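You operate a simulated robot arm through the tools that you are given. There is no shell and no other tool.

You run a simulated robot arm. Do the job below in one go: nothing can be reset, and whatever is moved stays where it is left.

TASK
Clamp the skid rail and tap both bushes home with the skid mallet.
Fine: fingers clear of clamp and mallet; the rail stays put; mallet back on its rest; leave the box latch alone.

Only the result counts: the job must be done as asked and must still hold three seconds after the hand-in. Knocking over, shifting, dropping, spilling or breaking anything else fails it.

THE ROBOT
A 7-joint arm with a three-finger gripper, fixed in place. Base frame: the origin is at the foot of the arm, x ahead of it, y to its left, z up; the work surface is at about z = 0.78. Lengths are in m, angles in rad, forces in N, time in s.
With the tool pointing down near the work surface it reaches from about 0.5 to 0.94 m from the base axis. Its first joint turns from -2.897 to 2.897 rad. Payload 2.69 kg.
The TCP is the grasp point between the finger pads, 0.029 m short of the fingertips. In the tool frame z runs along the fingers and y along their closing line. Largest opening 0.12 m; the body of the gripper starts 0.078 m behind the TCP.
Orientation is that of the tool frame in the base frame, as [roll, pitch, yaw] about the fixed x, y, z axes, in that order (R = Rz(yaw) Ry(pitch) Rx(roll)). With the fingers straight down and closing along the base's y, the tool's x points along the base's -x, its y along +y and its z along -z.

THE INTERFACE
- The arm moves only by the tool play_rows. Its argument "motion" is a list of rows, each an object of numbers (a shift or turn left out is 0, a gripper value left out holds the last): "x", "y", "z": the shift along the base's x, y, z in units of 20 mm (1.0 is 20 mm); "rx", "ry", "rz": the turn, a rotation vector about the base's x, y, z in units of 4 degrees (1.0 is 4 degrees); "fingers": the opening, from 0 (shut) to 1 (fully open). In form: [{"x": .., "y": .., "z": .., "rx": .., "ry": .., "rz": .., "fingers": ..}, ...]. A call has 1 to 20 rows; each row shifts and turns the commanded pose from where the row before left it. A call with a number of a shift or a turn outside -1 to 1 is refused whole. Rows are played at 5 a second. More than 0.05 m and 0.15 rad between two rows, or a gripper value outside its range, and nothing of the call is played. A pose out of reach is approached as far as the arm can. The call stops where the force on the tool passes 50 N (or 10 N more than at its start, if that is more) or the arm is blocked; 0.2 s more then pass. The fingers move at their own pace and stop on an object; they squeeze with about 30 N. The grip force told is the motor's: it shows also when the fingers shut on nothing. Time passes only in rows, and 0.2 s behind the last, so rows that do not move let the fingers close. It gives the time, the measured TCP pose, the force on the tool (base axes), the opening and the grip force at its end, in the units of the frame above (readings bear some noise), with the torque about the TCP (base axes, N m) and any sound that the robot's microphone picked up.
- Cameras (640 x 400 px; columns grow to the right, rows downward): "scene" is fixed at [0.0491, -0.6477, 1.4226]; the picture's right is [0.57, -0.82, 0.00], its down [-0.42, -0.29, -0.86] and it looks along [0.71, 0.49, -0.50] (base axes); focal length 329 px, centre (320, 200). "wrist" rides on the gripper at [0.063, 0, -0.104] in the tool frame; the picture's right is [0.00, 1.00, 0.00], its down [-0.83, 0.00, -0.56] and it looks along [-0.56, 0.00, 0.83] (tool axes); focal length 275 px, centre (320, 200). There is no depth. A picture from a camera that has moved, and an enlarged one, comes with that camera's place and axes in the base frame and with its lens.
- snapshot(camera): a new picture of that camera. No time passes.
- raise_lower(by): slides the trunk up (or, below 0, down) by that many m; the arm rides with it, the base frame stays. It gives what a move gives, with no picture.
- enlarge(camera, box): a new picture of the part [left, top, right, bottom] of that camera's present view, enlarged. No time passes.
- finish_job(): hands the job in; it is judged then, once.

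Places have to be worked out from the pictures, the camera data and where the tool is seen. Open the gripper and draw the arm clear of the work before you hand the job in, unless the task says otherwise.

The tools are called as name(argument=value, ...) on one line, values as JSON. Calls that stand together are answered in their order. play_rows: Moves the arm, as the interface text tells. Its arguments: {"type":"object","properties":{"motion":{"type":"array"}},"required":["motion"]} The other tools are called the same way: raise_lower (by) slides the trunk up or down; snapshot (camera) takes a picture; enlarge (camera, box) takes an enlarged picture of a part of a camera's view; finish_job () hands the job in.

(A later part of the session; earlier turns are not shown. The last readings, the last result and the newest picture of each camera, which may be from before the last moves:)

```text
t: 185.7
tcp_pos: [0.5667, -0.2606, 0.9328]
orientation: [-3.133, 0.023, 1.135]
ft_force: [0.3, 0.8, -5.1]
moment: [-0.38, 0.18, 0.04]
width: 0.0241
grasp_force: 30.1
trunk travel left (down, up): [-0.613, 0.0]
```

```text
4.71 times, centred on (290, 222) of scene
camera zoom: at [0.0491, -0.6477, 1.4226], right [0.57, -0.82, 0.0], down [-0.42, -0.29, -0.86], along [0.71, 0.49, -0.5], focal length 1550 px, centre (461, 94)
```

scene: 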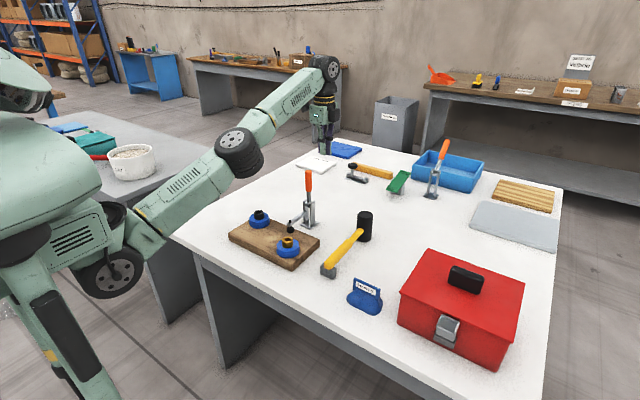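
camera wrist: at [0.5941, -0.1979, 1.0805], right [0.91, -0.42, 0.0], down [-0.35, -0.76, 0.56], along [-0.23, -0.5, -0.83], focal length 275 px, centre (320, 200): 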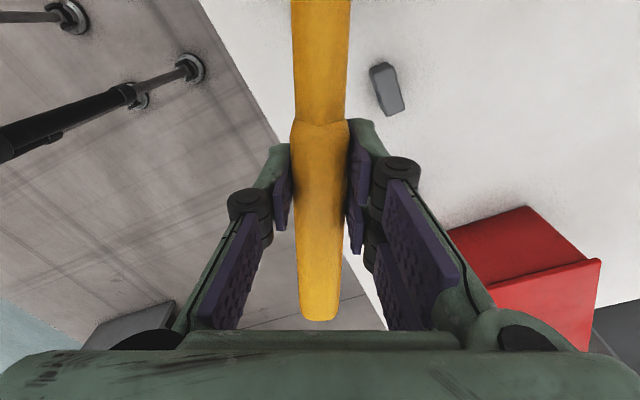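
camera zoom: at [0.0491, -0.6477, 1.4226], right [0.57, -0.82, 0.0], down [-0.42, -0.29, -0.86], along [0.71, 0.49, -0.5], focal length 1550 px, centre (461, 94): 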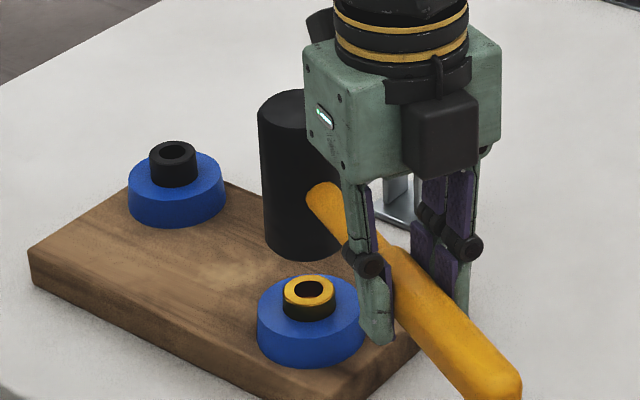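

Two more blows took it down another 4 mm (about 6 mm in total, ~10 mm still proud). I continue with two more.

play_rows(motion=[{"rx": 1, "ry": -1, "z": 0.3}, {"rx": 1, "ry": -1, "z": 0.3}, {"rx": 1, "ry": -1, "z": 0.3}, {}, {"rx": -1, "ry": 1, "z": -1}, {"rx": -1, "ry": 1, "z": -1}, {"rx": -1, "ry": 1, "z": -1}, {"rx": 1, "ry": -1, "z": 0.967}, {"rx": 1, "ry": -1, "z": 0.967}, {"rx": 1, "ry": -1, "z": 0.967}, {}, {"rx": -1, "ry": 1, "z": -1}, {"rx": -1, "ry": 1, "z": -1}, {"rx": -1, "ry": 1, "z": -1}, {"z": 1}, {"z": 1}, {}])

enlarge(camera="scene", box=[270, 225, 305, 262])

enlarge(camera="scene", box=[220, 150, 350, 280])

```text
t: 189.3
tcp_pos: [0.5677, -0.2602, 0.9288]
orientation: [-3.132, 0.022, 1.134]
ft_force: [-0.1, 0.3, -5.6]
moment: [-0.44, 0.2, 0.01]
width: 0.0243
grasp_force: 29.6
trunk travel left (down, up): [-0.613, 0.0]
```

```text
10.81 times, centred on (288, 244) of scene
camera zoom: at [0.0491, -0.6477, 1.4226], right [0.57, -0.82, 0.0], down [-0.42, -0.29, -0.86], along [0.71, 0.49, -0.5], focal length 3560 px, centre (671, -270)
```

zoom: 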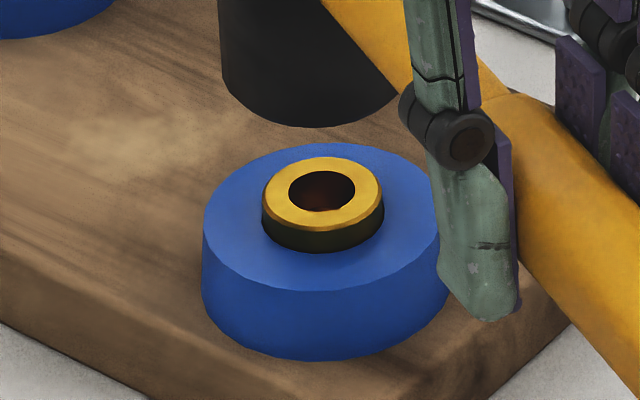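

```text
3.08 times, centred on (285, 215) of scene
camera zoom: at [0.0491, -0.6477, 1.4226], right [0.57, -0.82, 0.0], down [-0.42, -0.29, -0.86], along [0.71, 0.49, -0.5], focal length 1013 px, centre (428, 154)
```

zoom: 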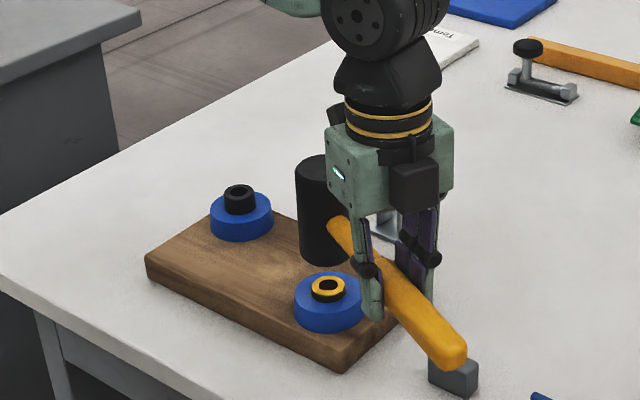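

About 10 mm in after five blows, ~6 mm still proud. Two more.

play_rows(motion=[{"rx": 1, "ry": -1, "z": 0.3}, {"rx": 1, "ry": -1, "z": 0.3}, {"rx": 1, "ry": -1, "z": 0.3}, {}, {"rx": -1, "ry": 1, "z": -1}, {"rx": -1, "ry": 1, "z": -1}, {"rx": -1, "ry": 1, "z": -1}, {"rx": 1, "ry": -1, "z": 0.967}, {"rx": 1, "ry": -1, "z": 0.967}, {"rx": 1, "ry": -1, "z": 0.967}, {}, {"rx": -1, "ry": 1, "z": -1}, {"rx": -1, "ry": 1, "z": -1}, {"rx": -1, "ry": 1, "z": -1}, {"z": 1}, {"z": 1}, {}])

enlarge(camera="scene", box=[270, 225, 305, 262])

enlarge(camera="scene", box=[220, 150, 350, 280])

```text
t: 192.9
tcp_pos: [0.5686, -0.2595, 0.9258]
orientation: [-3.134, 0.023, 1.134]
ft_force: [-0.2, 0.7, -5.0]
moment: [-0.42, 0.17, 0.04]
width: 0.0243
grasp_force: 29.8
trunk travel left (down, up): [-0.613, 0.0]
```

```text
10.81 times, centred on (288, 244) of scene
camera zoom: at [0.0491, -0.6477, 1.4226], right [0.57, -0.82, 0.0], down [-0.42, -0.29, -0.86], along [0.71, 0.49, -0.5], focal length 3560 px, centre (671, -270)
```

zoom: 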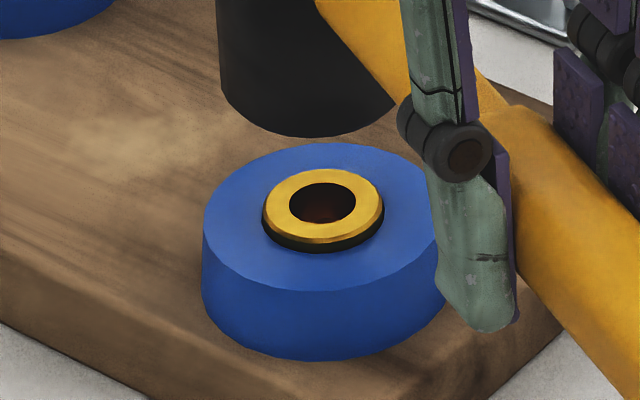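

```text
3.08 times, centred on (285, 215) of scene
camera zoom: at [0.0491, -0.6477, 1.4226], right [0.57, -0.82, 0.0], down [-0.42, -0.29, -0.86], along [0.71, 0.49, -0.5], focal length 1013 px, centre (428, 154)
```

zoom: 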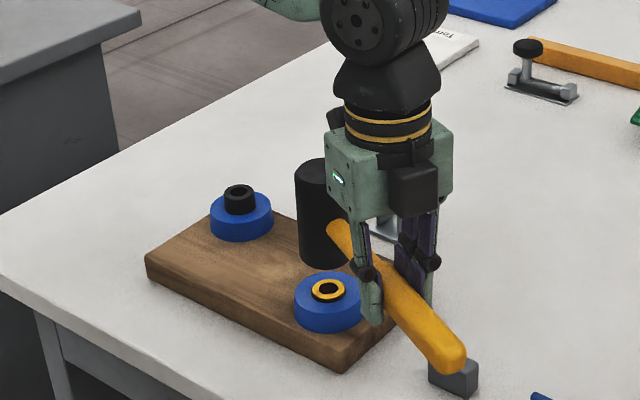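

Seven blows: about 2.8 mm still proud. Two more.

play_rows(motion=[{"rx": 1, "ry": -1, "z": 0.3}, {"rx": 1, "ry": -1, "z": 0.3}, {"rx": 1, "ry": -1, "z": 0.3}, {}, {"rx": -1, "ry": 1, "z": -1}, {"rx": -1, "ry": 1, "z": -1}, {"rx": -1, "ry": 1, "z": -1}, {"rx": 1, "ry": -1, "z": 0.97}, {"rx": 1, "ry": -1, "z": 0.97}, {"rx": 1, "ry": -1, "z": 0.97}, {}, {"rx": -1, "ry": 1, "z": -1}, {"rx": -1, "ry": 1, "z": -1}, {"rx": -1, "ry": 1, "z": -1}, {"z": 1}, {"z": 1}, {}])

enlarge(camera="scene", box=[270, 225, 305, 262])

enlarge(camera="scene", box=[220, 150, 350, 280])

```text
t: 196.5
tcp_pos: [0.5678, -0.2594, 0.9224]
orientation: [-3.132, 0.023, 1.135]
ft_force: [-0.4, 0.5, -5.1]
moment: [-0.42, 0.2, -0.02]
width: 0.0244
grasp_force: 30.4
trunk travel left (down, up): [-0.613, 0.0]
```

```text
10.81 times, centred on (288, 244) of scene
camera zoom: at [0.0491, -0.6477, 1.4226], right [0.57, -0.82, 0.0], down [-0.42, -0.29, -0.86], along [0.71, 0.49, -0.5], focal length 3560 px, centre (671, -270)
```

zoom: 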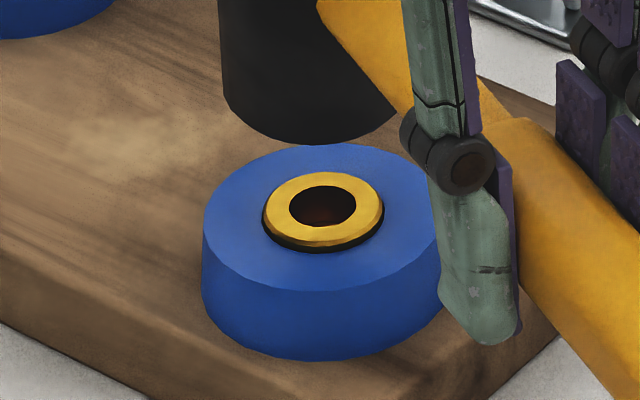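

```text
3.08 times, centred on (285, 215) of scene
camera zoom: at [0.0491, -0.6477, 1.4226], right [0.57, -0.82, 0.0], down [-0.42, -0.29, -0.86], along [0.71, 0.49, -0.5], focal length 1013 px, centre (428, 154)
```

zoom: 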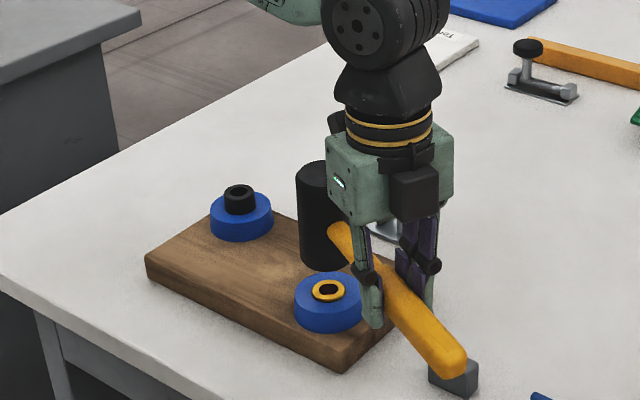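

It moved only 0.9 mm over two blows, about 14 mm in total: it seems to be bottoming. One more pair to confirm it's home.

play_rows(motion=[{"rx": 1, "ry": -1, "z": 0.33}, {"rx": 1, "ry": -1, "z": 0.33}, {"rx": 1, "ry": -1, "z": 0.33}, {}, {"rx": -1, "ry": 1, "z": -1}, {"rx": -1, "ry": 1, "z": -1}, {"rx": -1, "ry": 1, "z": -1}, {"rx": 1, "ry": -1, "z": 0.98}, {"rx": 1, "ry": -1, "z": 0.98}, {"rx": 1, "ry": -1, "z": 0.98}, {}, {"rx": -1, "ry": 1, "z": -1}, {"rx": -1, "ry": 1, "z": -1}, {"rx": -1, "ry": 1, "z": -1}, {"z": 1}, {"z": 1}, {}])

enlarge(camera="scene", box=[270, 225, 305, 262])

```text
t: 200.1
tcp_pos: [0.5668, -0.2613, 0.9202]
orientation: [-3.134, 0.024, 1.134]
ft_force: [-0.7, 1.0, -4.7]
moment: [-0.39, 0.17, -0.02]
width: 0.0243
grasp_force: 30.0
trunk travel left (down, up): [-0.613, 0.0]
```

```text
10.81 times, centred on (288, 244) of scene
camera zoom: at [0.0491, -0.6477, 1.4226], right [0.57, -0.82, 0.0], down [-0.42, -0.29, -0.86], along [0.71, 0.49, -0.5], focal length 3560 px, centre (671, -270)
```

zoom: 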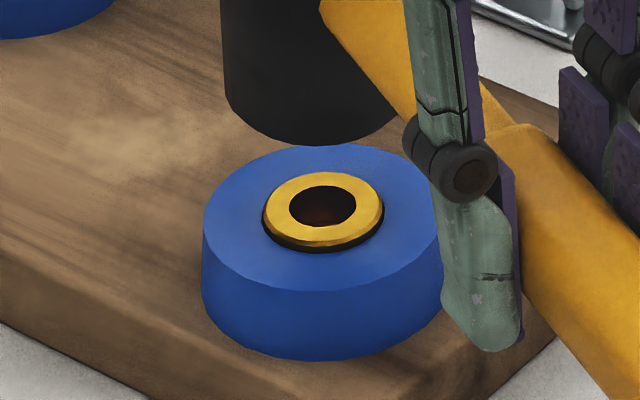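

No further movement: the gold bush is home, and ring and rail haven't shifted. I raise the mallet and carry it over the black bush at about (0.681, 0.023).

play_rows(motion=[{"z": 1, "rx": 0.25, "ry": -0.25}, {"z": 1}, {"z": 0.9}, {"x": 0.33, "y": 0.9}, {"x": 0.33, "y": 0.95}, {"x": 0.33, "y": 0.95}, {"x": 0.33, "y": 0.95}, {"x": 0.33, "y": 0.95}, {"x": 0.33, "y": 0.95}, {"x": 0.33, "y": 0.95}, {"x": 0.33, "y": 0.95}, {"x": 0.33, "y": 0.95}, {}, {}])

enlarge(camera="scene", box=[220, 140, 330, 260])

snapshot(camera="wrist")

snapshot(camera="scene")

```text
t: 203.1
tcp_pos: [0.6266, -0.0897, 0.9793]
orientation: [3.141, 0.001, 1.133]
ft_force: [0.0, 0.3, -6.2]
moment: [-0.4, 0.16, 0.02]
width: 0.0245
grasp_force: 29.5
trunk travel left (down, up): [-0.613, 0.0]
```

```text
3.33 times, centred on (275, 200) of scene
camera zoom: at [0.0491, -0.6477, 1.4226], right [0.57, -0.82, 0.0], down [-0.42, -0.29, -0.86], along [0.71, 0.49, -0.5], focal length 1098 px, centre (470, 200)
```

zoom: 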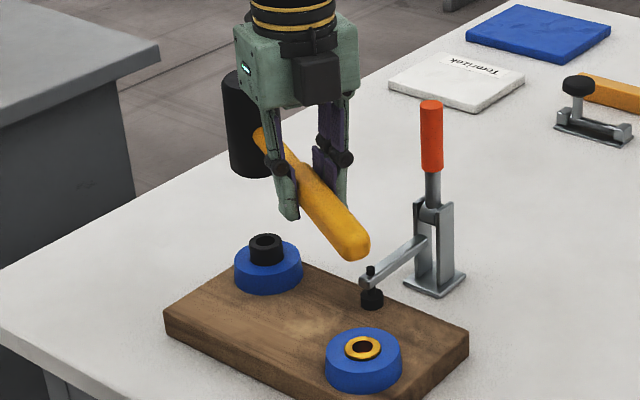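

```text
taken
camera wrist: at [0.6541, -0.0327, 1.0825], right [0.91, -0.42, 0.0], down [-0.35, -0.76, 0.56], along [-0.23, -0.5, -0.83], focal length 275 px, centre (320, 200)
```

wrist: 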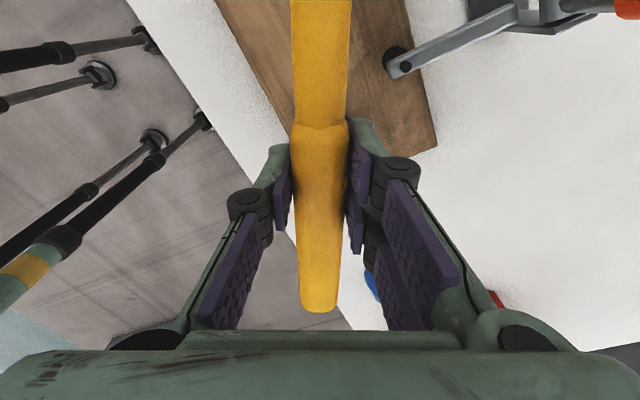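

```text
taken
```

scene: 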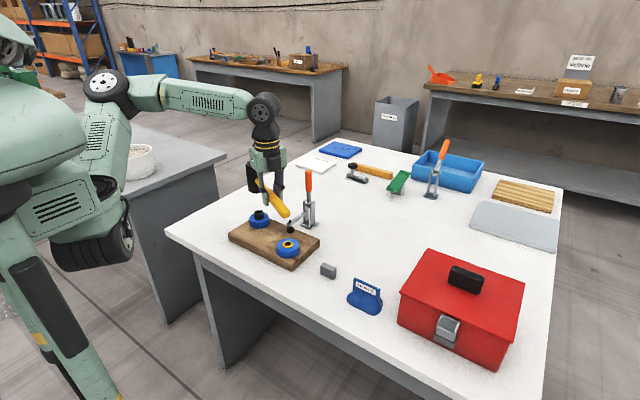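

Mallet is level above the black bush. I zoom to check the head-to-bush alignment.

enlarge(camera="scene", box=[235, 155, 295, 235])

```text
5.00 times, centred on (265, 195) of scene
camera zoom: at [0.0491, -0.6477, 1.4226], right [0.57, -0.82, 0.0], down [-0.42, -0.29, -0.86], along [0.71, 0.49, -0.5], focal length 1646 px, centre (595, 225)
```

zoom: 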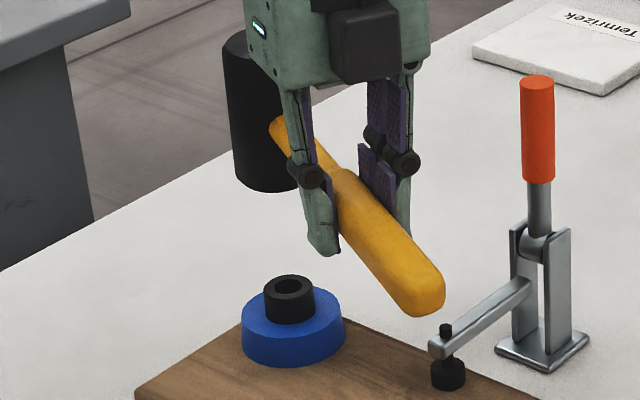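

After the earlier blows the mallet sits ~2° head-up in the grip, which explains the small row offset; alignment is otherwise good. I cock it accordingly and give the first blow on the black bush.

play_rows(motion=[{"rx": 0.8, "ry": -0.8, "z": -0.38}, {"rx": 0.8, "ry": -0.8, "z": -0.38}, {"rx": 0.8, "ry": -0.8, "z": -0.38}, {}, {}, {"rx": -1, "ry": 1, "z": -1}, {"rx": -1, "ry": 1, "z": -1}, {"rx": -1, "ry": 1, "z": -1}, {"z": 1}, {"z": 1}, {}])

enlarge(camera="scene", box=[240, 198, 280, 235])

enlarge(camera="scene", box=[235, 155, 295, 235])

```text
t: 205.5
tcp_pos: [0.6277, -0.091, 0.9361]
orientation: [-3.121, 0.055, 1.136]
ft_force: [0.0, -0.5, -4.9]
moment: [-0.38, 0.19, 0.03]
width: 0.0244
grasp_force: 30.1
trunk travel left (down, up): [-0.613, 0.0]
```

```text
10.81 times, centred on (260, 216) of scene
camera zoom: at [0.0491, -0.6477, 1.4226], right [0.57, -0.82, 0.0], down [-0.42, -0.29, -0.86], along [0.71, 0.49, -0.5], focal length 3560 px, centre (969, 22)
```

zoom: 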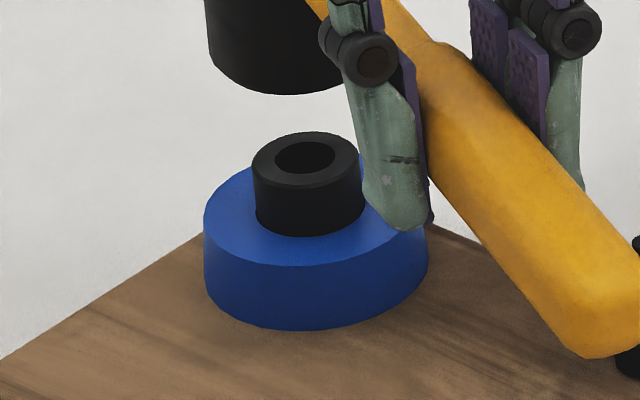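

```text
5.00 times, centred on (265, 195) of scene
camera zoom: at [0.0491, -0.6477, 1.4226], right [0.57, -0.82, 0.0], down [-0.42, -0.29, -0.86], along [0.71, 0.49, -0.5], focal length 1646 px, centre (595, 225)
```

zoom: 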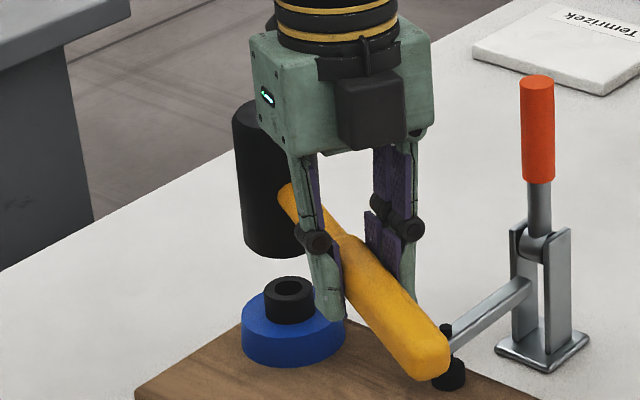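

It moved about 1 mm, so contact came a bit late in the stroke. I shift the aim 4 mm toward -x/-y, start 3 mm lower, and give two more blows.

play_rows(motion=[{"rx": 1, "ry": -1, "z": 0.28, "x": -0.2, "y": -0.2}, {"rx": 1, "ry": -1, "z": 0.28}, {"rx": 1, "ry": -1, "z": 0.28}, {}, {"rx": -1, "ry": 1, "z": -1}, {"rx": -1, "ry": 1, "z": -1}, {"rx": -1, "ry": 1, "z": -1}, {"rx": 1, "ry": -1, "z": 0.967}, {"rx": 1, "ry": -1, "z": 0.967}, {"rx": 1, "ry": -1, "z": 0.967}, {}, {"rx": -1, "ry": 1, "z": -1}, {"rx": -1, "ry": 1, "z": -1}, {"rx": -1, "ry": 1, "z": -1}, {"z": 1}, {"z": 1}, {}])

enlarge(camera="scene", box=[240, 198, 280, 235])

```text
t: 209.1
tcp_pos: [0.6224, -0.0936, 0.93]
orientation: [-3.12, 0.057, 1.134]
ft_force: [-0.6, -0.2, -6.1]
moment: [-0.42, 0.16, -0.01]
width: 0.0244
grasp_force: 30.1
trunk travel left (down, up): [-0.613, 0.0]
```

```text
10.81 times, centred on (260, 216) of scene
camera zoom: at [0.0491, -0.6477, 1.4226], right [0.57, -0.82, 0.0], down [-0.42, -0.29, -0.86], along [0.71, 0.49, -0.5], focal length 3560 px, centre (969, 22)
```

zoom: 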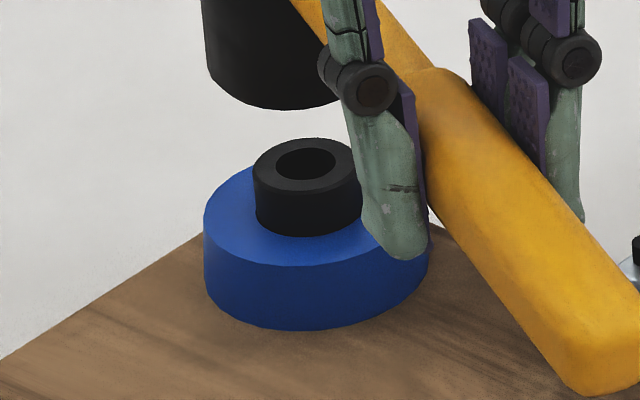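

Another 2 mm over two blows (1 mm each), so still slightly late contact. I start 4 mm lower for the next two.

play_rows(motion=[{"rx": 1, "ry": -1, "z": 0.25}, {"rx": 1, "ry": -1, "z": 0.25}, {"rx": 1, "ry": -1, "z": 0.25}, {}, {"rx": -1, "ry": 1, "z": -1}, {"rx": -1, "ry": 1, "z": -1}, {"rx": -1, "ry": 1, "z": -1}, {"rx": 1, "ry": -1, "z": 0.967}, {"rx": 1, "ry": -1, "z": 0.967}, {"rx": 1, "ry": -1, "z": 0.967}, {}, {"rx": -1, "ry": 1, "z": -1}, {"rx": -1, "ry": 1, "z": -1}, {"rx": -1, "ry": 1, "z": -1}, {"z": 1}, {"z": 1}, {}])

enlarge(camera="scene", box=[240, 198, 280, 235])

enlarge(camera="scene", box=[235, 155, 295, 235])

```text
t: 212.7
tcp_pos: [0.6235, -0.0934, 0.9235]
orientation: [-3.122, 0.056, 1.135]
ft_force: [-0.3, 0.1, -5.3]
moment: [-0.42, 0.17, -0.01]
width: 0.0247
grasp_force: 30.0
trunk travel left (down, up): [-0.613, 0.0]
```

```text
10.81 times, centred on (260, 216) of scene
camera zoom: at [0.0491, -0.6477, 1.4226], right [0.57, -0.82, 0.0], down [-0.42, -0.29, -0.86], along [0.71, 0.49, -0.5], focal length 3560 px, centre (969, 22)
```

zoom: 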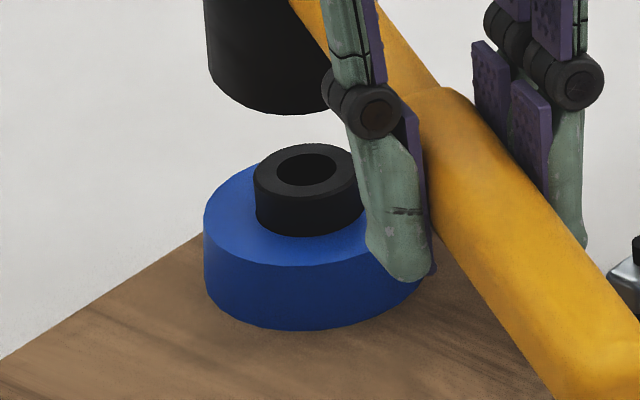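

```text
5.00 times, centred on (265, 195) of scene
camera zoom: at [0.0491, -0.6477, 1.4226], right [0.57, -0.82, 0.0], down [-0.42, -0.29, -0.86], along [0.71, 0.49, -0.5], focal length 1646 px, centre (595, 225)
```

zoom: 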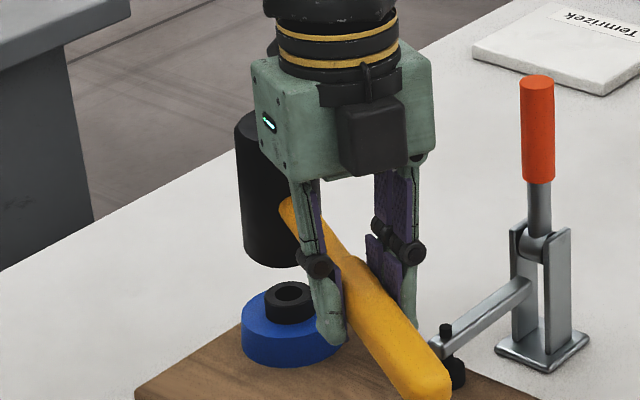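

Again about 1 mm per blow, and the head has pitched up about 5° in the grip, so blows land on the face's inner edge. I re-level by biasing the rotation and give one test blow.

play_rows(motion=[{"rx": 0.583, "ry": -0.583, "z": 0.45}, {"rx": 0.583, "ry": -0.583, "z": 0.45}, {"rx": 0.583, "ry": -0.583, "z": 0.45}, {}, {"rx": -1, "ry": 1, "z": -1}, {"rx": -1, "ry": 1, "z": -1}, {"rx": -1, "ry": 1, "z": -1}, {"z": 1}, {"z": 1}, {}])

enlarge(camera="scene", box=[240, 198, 280, 235])

enlarge(camera="scene", box=[235, 155, 295, 235])

```text
t: 214.9
tcp_pos: [0.6233, -0.0945, 0.9296]
orientation: [-3.077, 0.172, 1.14]
ft_force: [0.1, -0.5, -5.6]
moment: [-0.38, 0.19, 0.0]
width: 0.0246
grasp_force: 29.8
trunk travel left (down, up): [-0.613, 0.0]
```

```text
10.81 times, centred on (260, 216) of scene
camera zoom: at [0.0491, -0.6477, 1.4226], right [0.57, -0.82, 0.0], down [-0.42, -0.29, -0.86], along [0.71, 0.49, -0.5], focal length 3560 px, centre (969, 22)
```

zoom: 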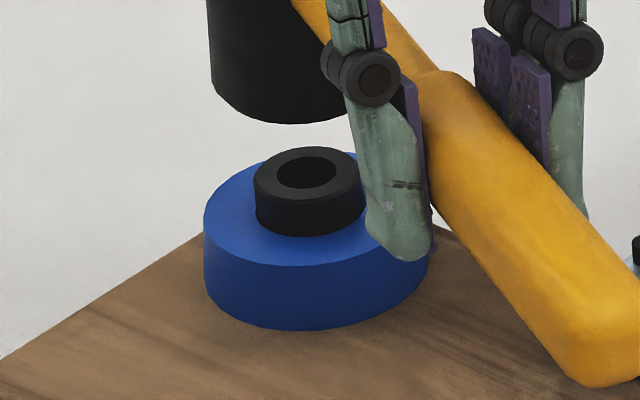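

```text
5.00 times, centred on (265, 195) of scene
camera zoom: at [0.0491, -0.6477, 1.4226], right [0.57, -0.82, 0.0], down [-0.42, -0.29, -0.86], along [0.71, 0.49, -0.5], focal length 1646 px, centre (595, 225)
```

zoom: 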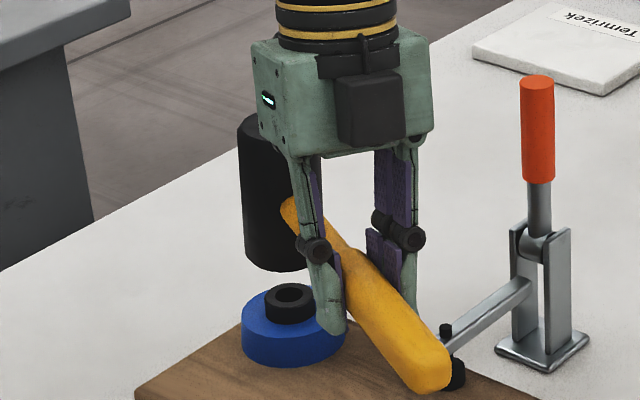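

1.5 mm this time. I keep this setting for the next two blows.

play_rows(motion=[{"rx": 1, "ry": -1, "z": 0.32}, {"rx": 1, "ry": -1, "z": 0.32}, {"rx": 1, "ry": -1, "z": 0.32}, {}, {"rx": -1, "ry": 1, "z": -1}, {"rx": -1, "ry": 1, "z": -1}, {"rx": -1, "ry": 1, "z": -1}, {"rx": 1, "ry": -1, "z": 0.975}, {"rx": 1, "ry": -1, "z": 0.975}, {"rx": 1, "ry": -1, "z": 0.975}, {}, {"rx": -1, "ry": 1, "z": -1}, {"rx": -1, "ry": 1, "z": -1}, {"rx": -1, "ry": 1, "z": -1}, {"z": 1}, {"z": 1}, {}])

enlarge(camera="scene", box=[240, 198, 280, 235])

enlarge(camera="scene", box=[235, 155, 295, 235])

```text
t: 218.5
tcp_pos: [0.623, -0.094, 0.928]
orientation: [-3.078, 0.173, 1.139]
ft_force: [0.0, 0.3, -5.6]
moment: [-0.39, 0.19, -0.01]
width: 0.0242
grasp_force: 30.1
trunk travel left (down, up): [-0.613, 0.0]
```

```text
10.81 times, centred on (260, 216) of scene
camera zoom: at [0.0491, -0.6477, 1.4226], right [0.57, -0.82, 0.0], down [-0.42, -0.29, -0.86], along [0.71, 0.49, -0.5], focal length 3560 px, centre (969, 22)
```

zoom: 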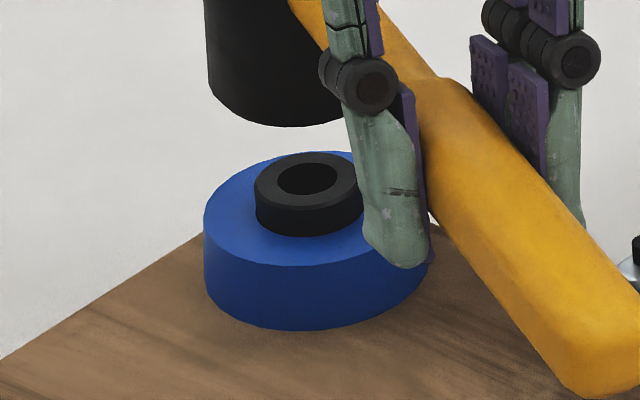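

```text
5.00 times, centred on (265, 195) of scene
camera zoom: at [0.0491, -0.6477, 1.4226], right [0.57, -0.82, 0.0], down [-0.42, -0.29, -0.86], along [0.71, 0.49, -0.5], focal length 1646 px, centre (595, 225)
```

zoom: 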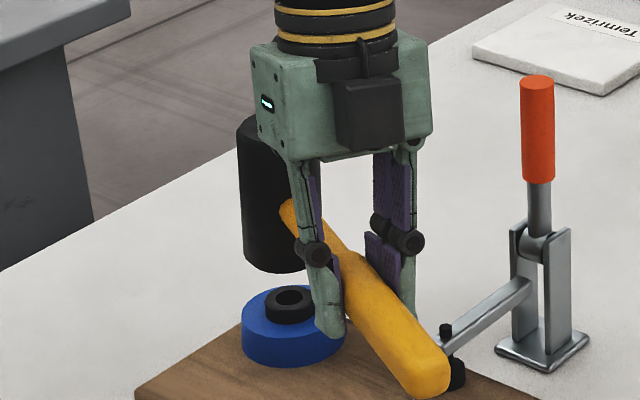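

Progress is slower here and the mallet has worked head-up in the grip. I lower gently onto the bush to inspect alignment and tilt at contact.

play_rows(motion=[{"z": -0.5}, {"z": -0.5}, {"z": -0.3}, {"z": -0.2}, {"z": -0.1}, {"z": -0.1}, {}])

enlarge(camera="scene", box=[240, 190, 290, 240])

```text
t: 220.1
tcp_pos: [0.6225, -0.0934, 0.8937]
orientation: [-3.078, 0.171, 1.14]
ft_force: [0.3, -0.2, -4.7]
moment: [-0.39, 0.2, 0.01]
width: 0.0241
grasp_force: 29.9
trunk travel left (down, up): [-0.613, 0.0]
```

```text
8.00 times, centred on (265, 215) of scene
camera zoom: at [0.0491, -0.6477, 1.4226], right [0.57, -0.82, 0.0], down [-0.42, -0.29, -0.86], along [0.71, 0.49, -0.5], focal length 2634 px, centre (760, 80)
```

zoom: 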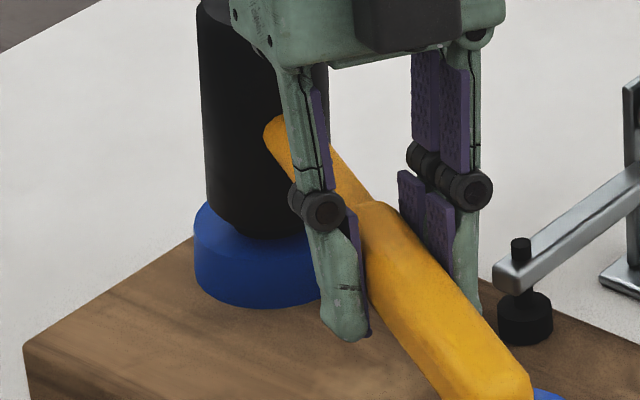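

play_rows(motion=[{"z": -0.1}, {"z": -0.1}, {}])

enlarge(camera="scene", box=[245, 195, 285, 235])

```text
t: 220.9
tcp_pos: [0.6231, -0.0945, 0.8911]
orientation: [-3.079, 0.171, 1.138]
ft_force: [0.3, -0.2, 3.2]
moment: [0.5, -0.37, -0.05]
width: 0.0245
grasp_force: 30.0
trunk travel left (down, up): [-0.613, 0.0]
```

```text
10.00 times, centred on (265, 215) of scene
camera zoom: at [0.0491, -0.6477, 1.4226], right [0.57, -0.82, 0.0], down [-0.42, -0.29, -0.86], along [0.71, 0.49, -0.5], focal length 3293 px, centre (870, 50)
```

zoom: 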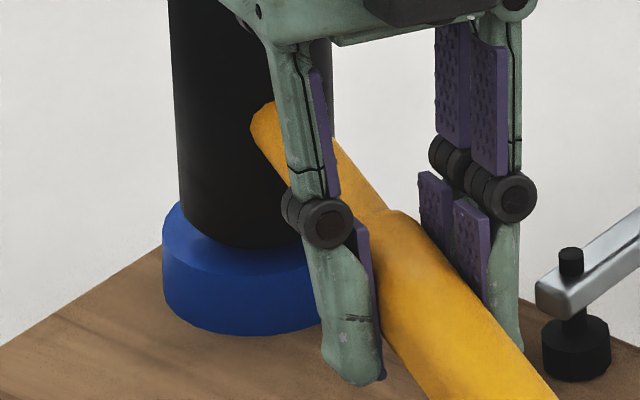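

Very informative: the contact moment places the touch point at the bush's +x edge, and the bush centre right under the head — so aim is good, but the mallet is rolled ~3.6° (my biased rotation added roll). I remove the roll, keep the pitch bias, and strike again.

play_rows(motion=[{"z": 1}, {"z": 1}, {"rx": -0.19, "ry": -0.405}, {"rx": -0.19, "ry": -0.405}, {"rx": 1, "ry": -1, "z": 0.25}, {"rx": 1, "ry": -1, "z": 0.25}, {"rx": 0.75, "ry": -0.75, "z": 0.2}, {}, {}, {"rx": -1, "ry": 1, "z": -1}, {"rx": -1, "ry": 1, "z": -1}, {"rx": -1, "ry": 1, "z": -1}, {"z": 1}, {"z": 1}, {}])

enlarge(camera="scene", box=[240, 198, 280, 235])

enlarge(camera="scene", box=[235, 155, 295, 235])

```text
t: 224.1
tcp_pos: [0.6222, -0.0941, 0.923]
orientation: [-3.134, 0.195, 1.131]
ft_force: [-0.2, 0.0, -5.3]
moment: [-0.4, 0.21, -0.02]
width: 0.0241
grasp_force: 30.3
trunk travel left (down, up): [-0.613, 0.0]
```

```text
10.81 times, centred on (260, 216) of scene
camera zoom: at [0.0491, -0.6477, 1.4226], right [0.57, -0.82, 0.0], down [-0.42, -0.29, -0.86], along [0.71, 0.49, -0.5], focal length 3560 px, centre (969, 22)
```

zoom: 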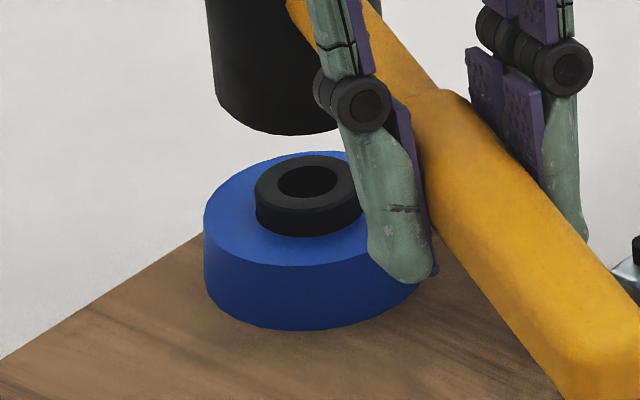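

```text
5.00 times, centred on (265, 195) of scene
camera zoom: at [0.0491, -0.6477, 1.4226], right [0.57, -0.82, 0.0], down [-0.42, -0.29, -0.86], along [0.71, 0.49, -0.5], focal length 1646 px, centre (595, 225)
```

zoom: 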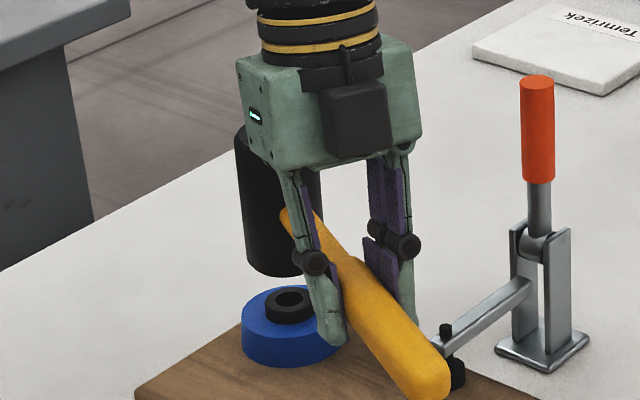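

About 1 mm again; this bush is simply tighter. Roughly 4 mm remain. I continue with pairs of blows, adding a slight pitch bias to offset the mallet's creep in the grip.

play_rows(motion=[{"rx": 0.94, "ry": -0.94, "z": 0.31}, {"rx": 0.94, "ry": -0.94, "z": 0.31}, {"rx": 0.94, "ry": -0.94, "z": 0.31}, {}, {"rx": -1, "ry": 1, "z": -1}, {"rx": -1, "ry": 1, "z": -1}, {"rx": -1, "ry": 1, "z": -1}, {"rx": 0.96, "ry": -0.96, "z": 0.98}, {"rx": 0.96, "ry": -0.96, "z": 0.98}, {"rx": 0.96, "ry": -0.96, "z": 0.98}, {}, {"rx": -1, "ry": 1, "z": -1}, {"rx": -1, "ry": 1, "z": -1}, {"rx": -1, "ry": 1, "z": -1}, {"z": 1}, {"z": 1}, {}])

enlarge(camera="scene", box=[240, 198, 280, 235])

enlarge(camera="scene", box=[235, 155, 295, 235])

```text
t: 227.7
tcp_pos: [0.6223, -0.0949, 0.9198]
orientation: [-3.124, 0.222, 1.132]
ft_force: [0.2, 0.7, -5.7]
moment: [-0.42, 0.2, 0.03]
width: 0.0245
grasp_force: 29.8
trunk travel left (down, up): [-0.613, 0.0]
```

```text
10.81 times, centred on (260, 216) of scene
camera zoom: at [0.0491, -0.6477, 1.4226], right [0.57, -0.82, 0.0], down [-0.42, -0.29, -0.86], along [0.71, 0.49, -0.5], focal length 3560 px, centre (969, 22)
```

zoom: 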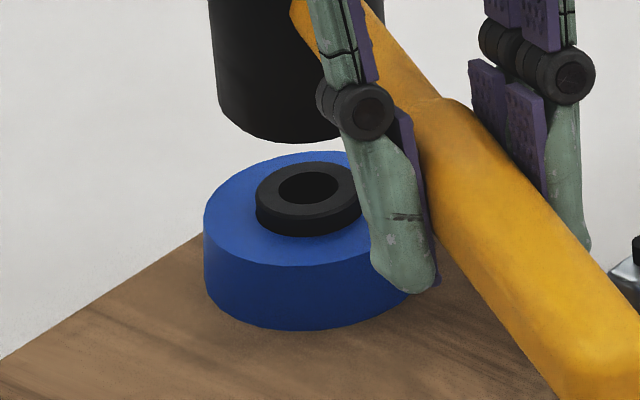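

```text
5.00 times, centred on (265, 195) of scene
camera zoom: at [0.0491, -0.6477, 1.4226], right [0.57, -0.82, 0.0], down [-0.42, -0.29, -0.86], along [0.71, 0.49, -0.5], focal length 1646 px, centre (595, 225)
```

zoom: 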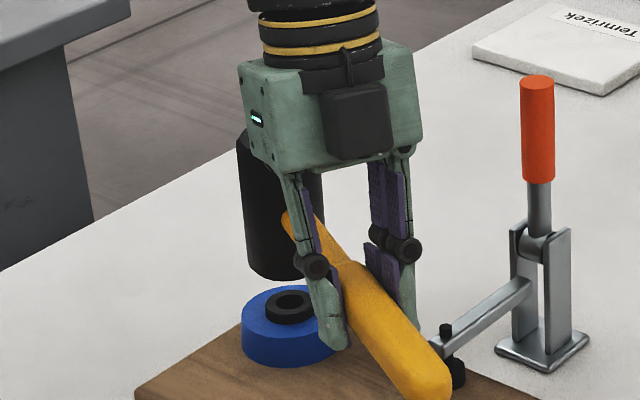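

Another 2 mm; about 2.5 mm to go. Two more blows.

play_rows(motion=[{"rx": 0.97, "ry": -0.97, "z": 0.31}, {"rx": 0.97, "ry": -0.97, "z": 0.31}, {"rx": 0.97, "ry": -0.97, "z": 0.31}, {}, {"rx": -1, "ry": 1, "z": -1}, {"rx": -1, "ry": 1, "z": -1}, {"rx": -1, "ry": 1, "z": -1}, {"rx": 0.98, "ry": -0.98, "z": 0.98}, {"rx": 0.98, "ry": -0.98, "z": 0.98}, {"rx": 0.98, "ry": -0.98, "z": 0.98}, {}, {"rx": -1, "ry": 1, "z": -1}, {"rx": -1, "ry": 1, "z": -1}, {"rx": -1, "ry": 1, "z": -1}, {"z": 1}, {"z": 1}, {}])

enlarge(camera="scene", box=[240, 198, 280, 235])

```text
t: 231.3
tcp_pos: [0.6223, -0.0939, 0.9196]
orientation: [-3.116, 0.237, 1.135]
ft_force: [-0.1, 0.0, -5.1]
moment: [-0.4, 0.22, 0.0]
width: 0.0242
grasp_force: 30.0
trunk travel left (down, up): [-0.613, 0.0]
```

```text
10.81 times, centred on (260, 216) of scene
camera zoom: at [0.0491, -0.6477, 1.4226], right [0.57, -0.82, 0.0], down [-0.42, -0.29, -0.86], along [0.71, 0.49, -0.5], focal length 3560 px, centre (969, 22)
```

zoom: 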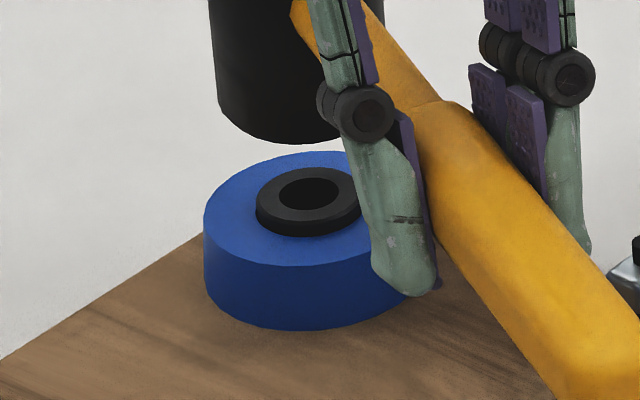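

Rim at row 166; the gold bush's equivalent final position would be about 169–170, so ~1 mm remains. Two more blows.

play_rows(motion=[{"rx": 0.97, "ry": -0.97, "z": 0.3}, {"rx": 0.97, "ry": -0.97, "z": 0.3}, {"rx": 0.97, "ry": -0.97, "z": 0.3}, {}, {"rx": -1, "ry": 1, "z": -1}, {"rx": -1, "ry": 1, "z": -1}, {"rx": -1, "ry": 1, "z": -1}, {"rx": 0.98, "ry": -0.98, "z": 0.98}, {"rx": 0.98, "ry": -0.98, "z": 0.98}, {"rx": 0.98, "ry": -0.98, "z": 0.98}, {}, {"rx": -1, "ry": 1, "z": -1}, {"rx": -1, "ry": 1, "z": -1}, {"rx": -1, "ry": 1, "z": -1}, {"z": 1}, {"z": 1}, {}])

enlarge(camera="scene", box=[240, 198, 280, 235])

enlarge(camera="scene", box=[235, 155, 295, 235])

```text
t: 234.9
tcp_pos: [0.6229, -0.0943, 0.9155]
orientation: [-3.111, 0.252, 1.135]
ft_force: [0.3, 0.1, -5.4]
moment: [-0.38, 0.18, -0.02]
width: 0.024
grasp_force: 29.7
trunk travel left (down, up): [-0.613, 0.0]
```

```text
10.81 times, centred on (260, 216) of scene
camera zoom: at [0.0491, -0.6477, 1.4226], right [0.57, -0.82, 0.0], down [-0.42, -0.29, -0.86], along [0.71, 0.49, -0.5], focal length 3560 px, centre (969, 22)
```

zoom: 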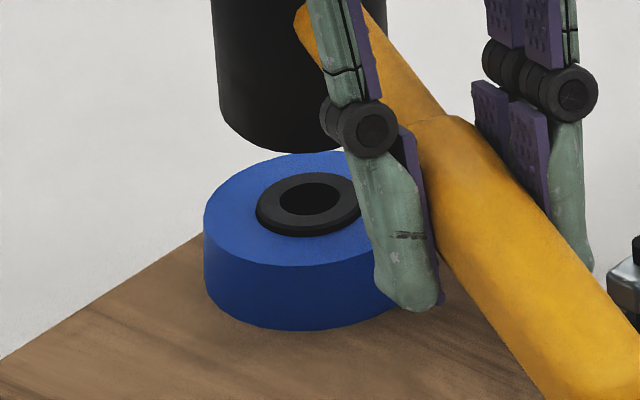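

```text
5.00 times, centred on (265, 195) of scene
camera zoom: at [0.0491, -0.6477, 1.4226], right [0.57, -0.82, 0.0], down [-0.42, -0.29, -0.86], along [0.71, 0.49, -0.5], focal length 1646 px, centre (595, 225)
```

zoom: 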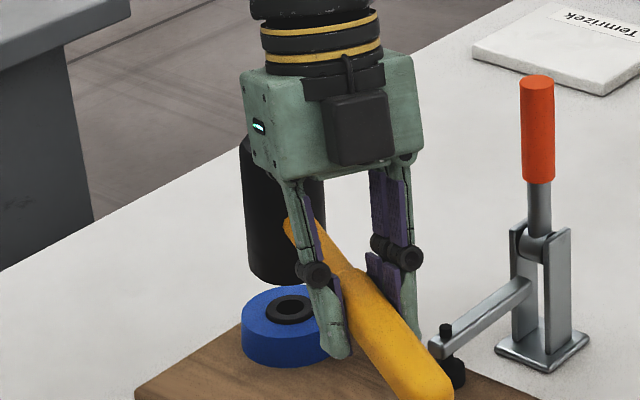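

Rim at 171–172, matching the expected home level. One confirming pair of blows.

play_rows(motion=[{"rx": 0.98, "ry": -0.98, "z": 0.32}, {"rx": 0.98, "ry": -0.98, "z": 0.32}, {"rx": 0.98, "ry": -0.98, "z": 0.32}, {}, {"rx": -1, "ry": 1, "z": -1}, {"rx": -1, "ry": 1, "z": -1}, {"rx": -1, "ry": 1, "z": -1}, {"rx": 0.98, "ry": -0.98, "z": 0.98}, {"rx": 0.98, "ry": -0.98, "z": 0.98}, {"rx": 0.98, "ry": -0.98, "z": 0.98}, {}, {"rx": -1, "ry": 1, "z": -1}, {"rx": -1, "ry": 1, "z": -1}, {"rx": -1, "ry": 1, "z": -1}, {"z": 1}, {"z": 1}, {"z": 0.5}, {}])

enlarge(camera="scene", box=[240, 198, 280, 235])

enlarge(camera="scene", box=[225, 200, 325, 275])

```text
t: 238.7
tcp_pos: [0.6232, -0.0947, 0.9236]
orientation: [-3.107, 0.261, 1.136]
ft_force: [1.2, 0.4, -5.7]
moment: [-0.36, 0.19, 0.01]
width: 0.024
grasp_force: 29.7
trunk travel left (down, up): [-0.613, 0.0]
```

```text
10.81 times, centred on (260, 216) of scene
camera zoom: at [0.0491, -0.6477, 1.4226], right [0.57, -0.82, 0.0], down [-0.42, -0.29, -0.86], along [0.71, 0.49, -0.5], focal length 3560 px, centre (969, 22)
```

zoom: 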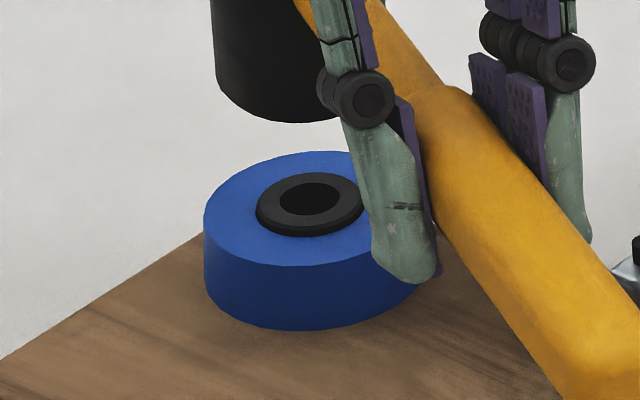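

```text
5.33 times, centred on (275, 238) of scene
camera zoom: at [0.0491, -0.6477, 1.4226], right [0.57, -0.82, 0.0], down [-0.42, -0.29, -0.86], along [0.71, 0.49, -0.5], focal length 1756 px, centre (560, 0)
```

zoom: 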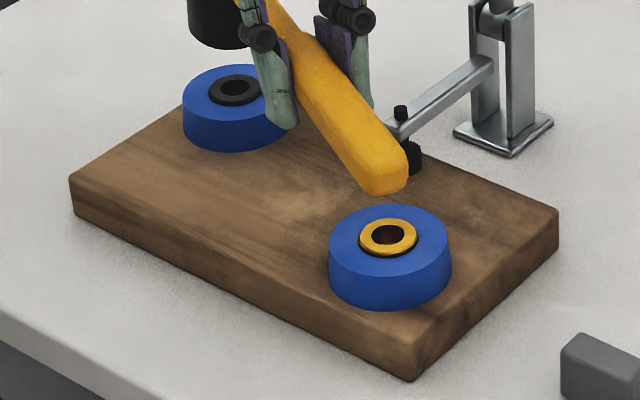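

Black is at or very near home. I take a tighter zoom for a precise baseline, then one last confirming pair.

enlarge(camera="scene", box=[250, 208, 274, 224])

play_rows(motion=[{"rx": 0.98, "ry": -0.98, "z": 0.15}, {"rx": 0.98, "ry": -0.98, "z": 0.15}, {"rx": 0.98, "ry": -0.98, "z": 0.15}, {}, {"rx": -1, "ry": 1, "z": -1}, {"rx": -1, "ry": 1, "z": -1}, {"rx": -1, "ry": 1, "z": -1}, {"rx": 0.98, "ry": -0.98, "z": 0.98}, {"rx": 0.98, "ry": -0.98, "z": 0.98}, {"rx": 0.98, "ry": -0.98, "z": 0.98}, {}, {"rx": -1, "ry": 1, "z": -1}, {"rx": -1, "ry": 1, "z": -1}, {"rx": -1, "ry": 1, "z": -1}, {"z": 1}, {"z": 1}, {"z": 0.5}, {}])

enlarge(camera="scene", box=[250, 208, 274, 224])

enlarge(camera="scene", box=[278, 236, 302, 252])

```text
16.00 times, centred on (262, 216) of scene
camera zoom: at [0.0491, -0.6477, 1.4226], right [0.57, -0.82, 0.0], down [-0.42, -0.29, -0.86], along [0.71, 0.49, -0.5], focal length 5268 px, centre (1248, -56)
```

zoom: 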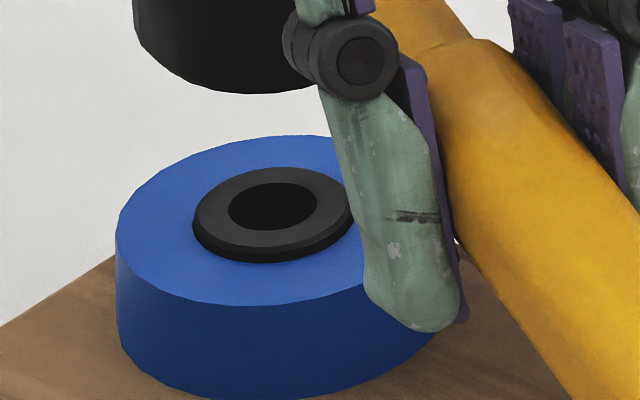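

```text
t: 242.5
tcp_pos: [0.6228, -0.0942, 0.9208]
orientation: [-3.103, 0.272, 1.138]
ft_force: [-1.4, -0.7, -5.5]
moment: [-0.35, 0.19, 0.0]
width: 0.0246
grasp_force: 30.2
trunk travel left (down, up): [-0.613, 0.0]
```

```text
16.00 times, centred on (262, 216) of scene
camera zoom: at [0.0491, -0.6477, 1.4226], right [0.57, -0.82, 0.0], down [-0.42, -0.29, -0.86], along [0.71, 0.49, -0.5], focal length 5268 px, centre (1248, -56)
```

zoom: 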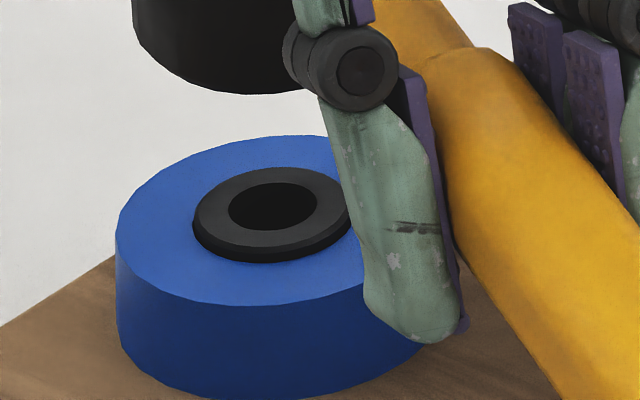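

```text
16.00 times, centred on (290, 244) of scene
camera zoom: at [0.0491, -0.6477, 1.4226], right [0.57, -0.82, 0.0], down [-0.42, -0.29, -0.86], along [0.71, 0.49, -0.5], focal length 5268 px, centre (800, -504)
```

zoom: 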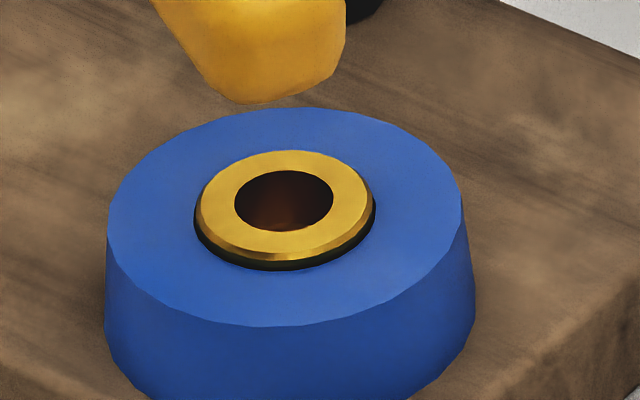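

Unchanged: both bushes are home and sit identically; rail and ring pictures are unmoved. Now I raise the mallet clear of everything and swing it back toward its rest, removing the small roll first.

play_rows(motion=[{"z": 0.9}, {"z": 0.9}, {"z": 0.9}, {"z": 0.9}, {"z": 0.9}, {"z": 0.9}, {"z": 0.9}, {"z": 0.9, "rx": -0.233, "ry": -0.5}, {}])

play_rows(motion=[{"rz": -1, "x": -0.12, "y": -0.88}, {"rz": -1, "x": -0.12, "y": -0.88}, {"rz": -1, "x": -0.12, "y": -0.88}, {"rz": -1, "x": -0.12, "y": -0.88}, {"rz": -1, "x": -0.12, "y": -0.88}, {"rz": -1, "x": -0.12, "y": -0.88}, {"rz": -1, "x": -0.12, "y": -0.88}, {"rz": -1, "x": -0.12, "y": -0.88}, {"rz": -1, "x": -0.12, "y": -0.88}, {"rz": -1, "x": -0.12, "y": -0.88}, {"rz": -1, "y": -0.4}, {"rz": -1}, {"rz": -1}, {"rz": -1}, {"rz": -1}, {"rz": -1}, {"rz": -0.3}, {}])

snapshot(camera="scene")

snapshot(camera="wrist")

```text
t: 244.5
tcp_pos: [0.6236, -0.0949, 1.0658]
orientation: [3.141, 0.272, 1.128]
ft_force: [0.5, 0.3, -6.1]
moment: [-0.4, 0.2, -0.02]
width: 0.0242
grasp_force: 29.7
trunk travel left (down, up): [-0.613, 0.0]
```

```text
t: 248.3
tcp_pos: [0.5996, -0.279, 1.0659]
orientation: [3.141, 0.274, -0.012]
ft_force: [0.4, -0.8, -5.5]
moment: [0.0, 0.38, -0.01]
width: 0.0243
grasp_force: 29.6
trunk travel left (down, up): [-0.613, 0.0]
```

```text
taken
```

scene: 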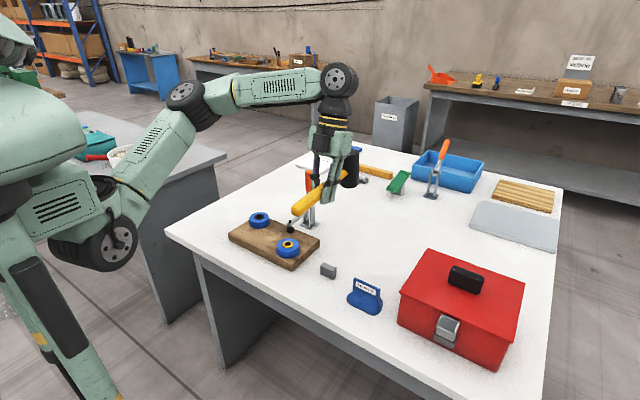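

```text
taken
camera wrist: at [0.6882, -0.2789, 1.1483], right [-0.01, -1.0, 0.0], down [-0.65, 0.01, 0.76], along [-0.76, 0.0, -0.65], focal length 275 px, centre (320, 200)
```

wrist: 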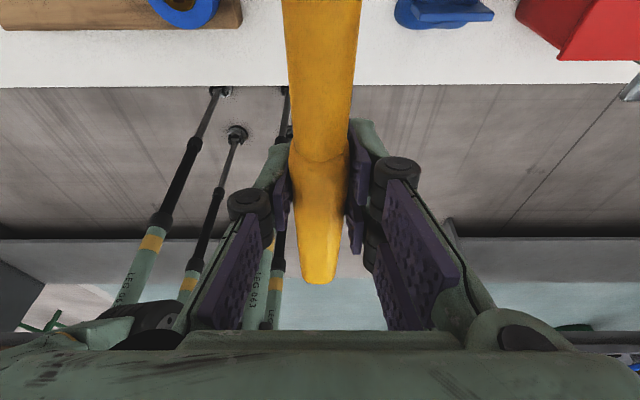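

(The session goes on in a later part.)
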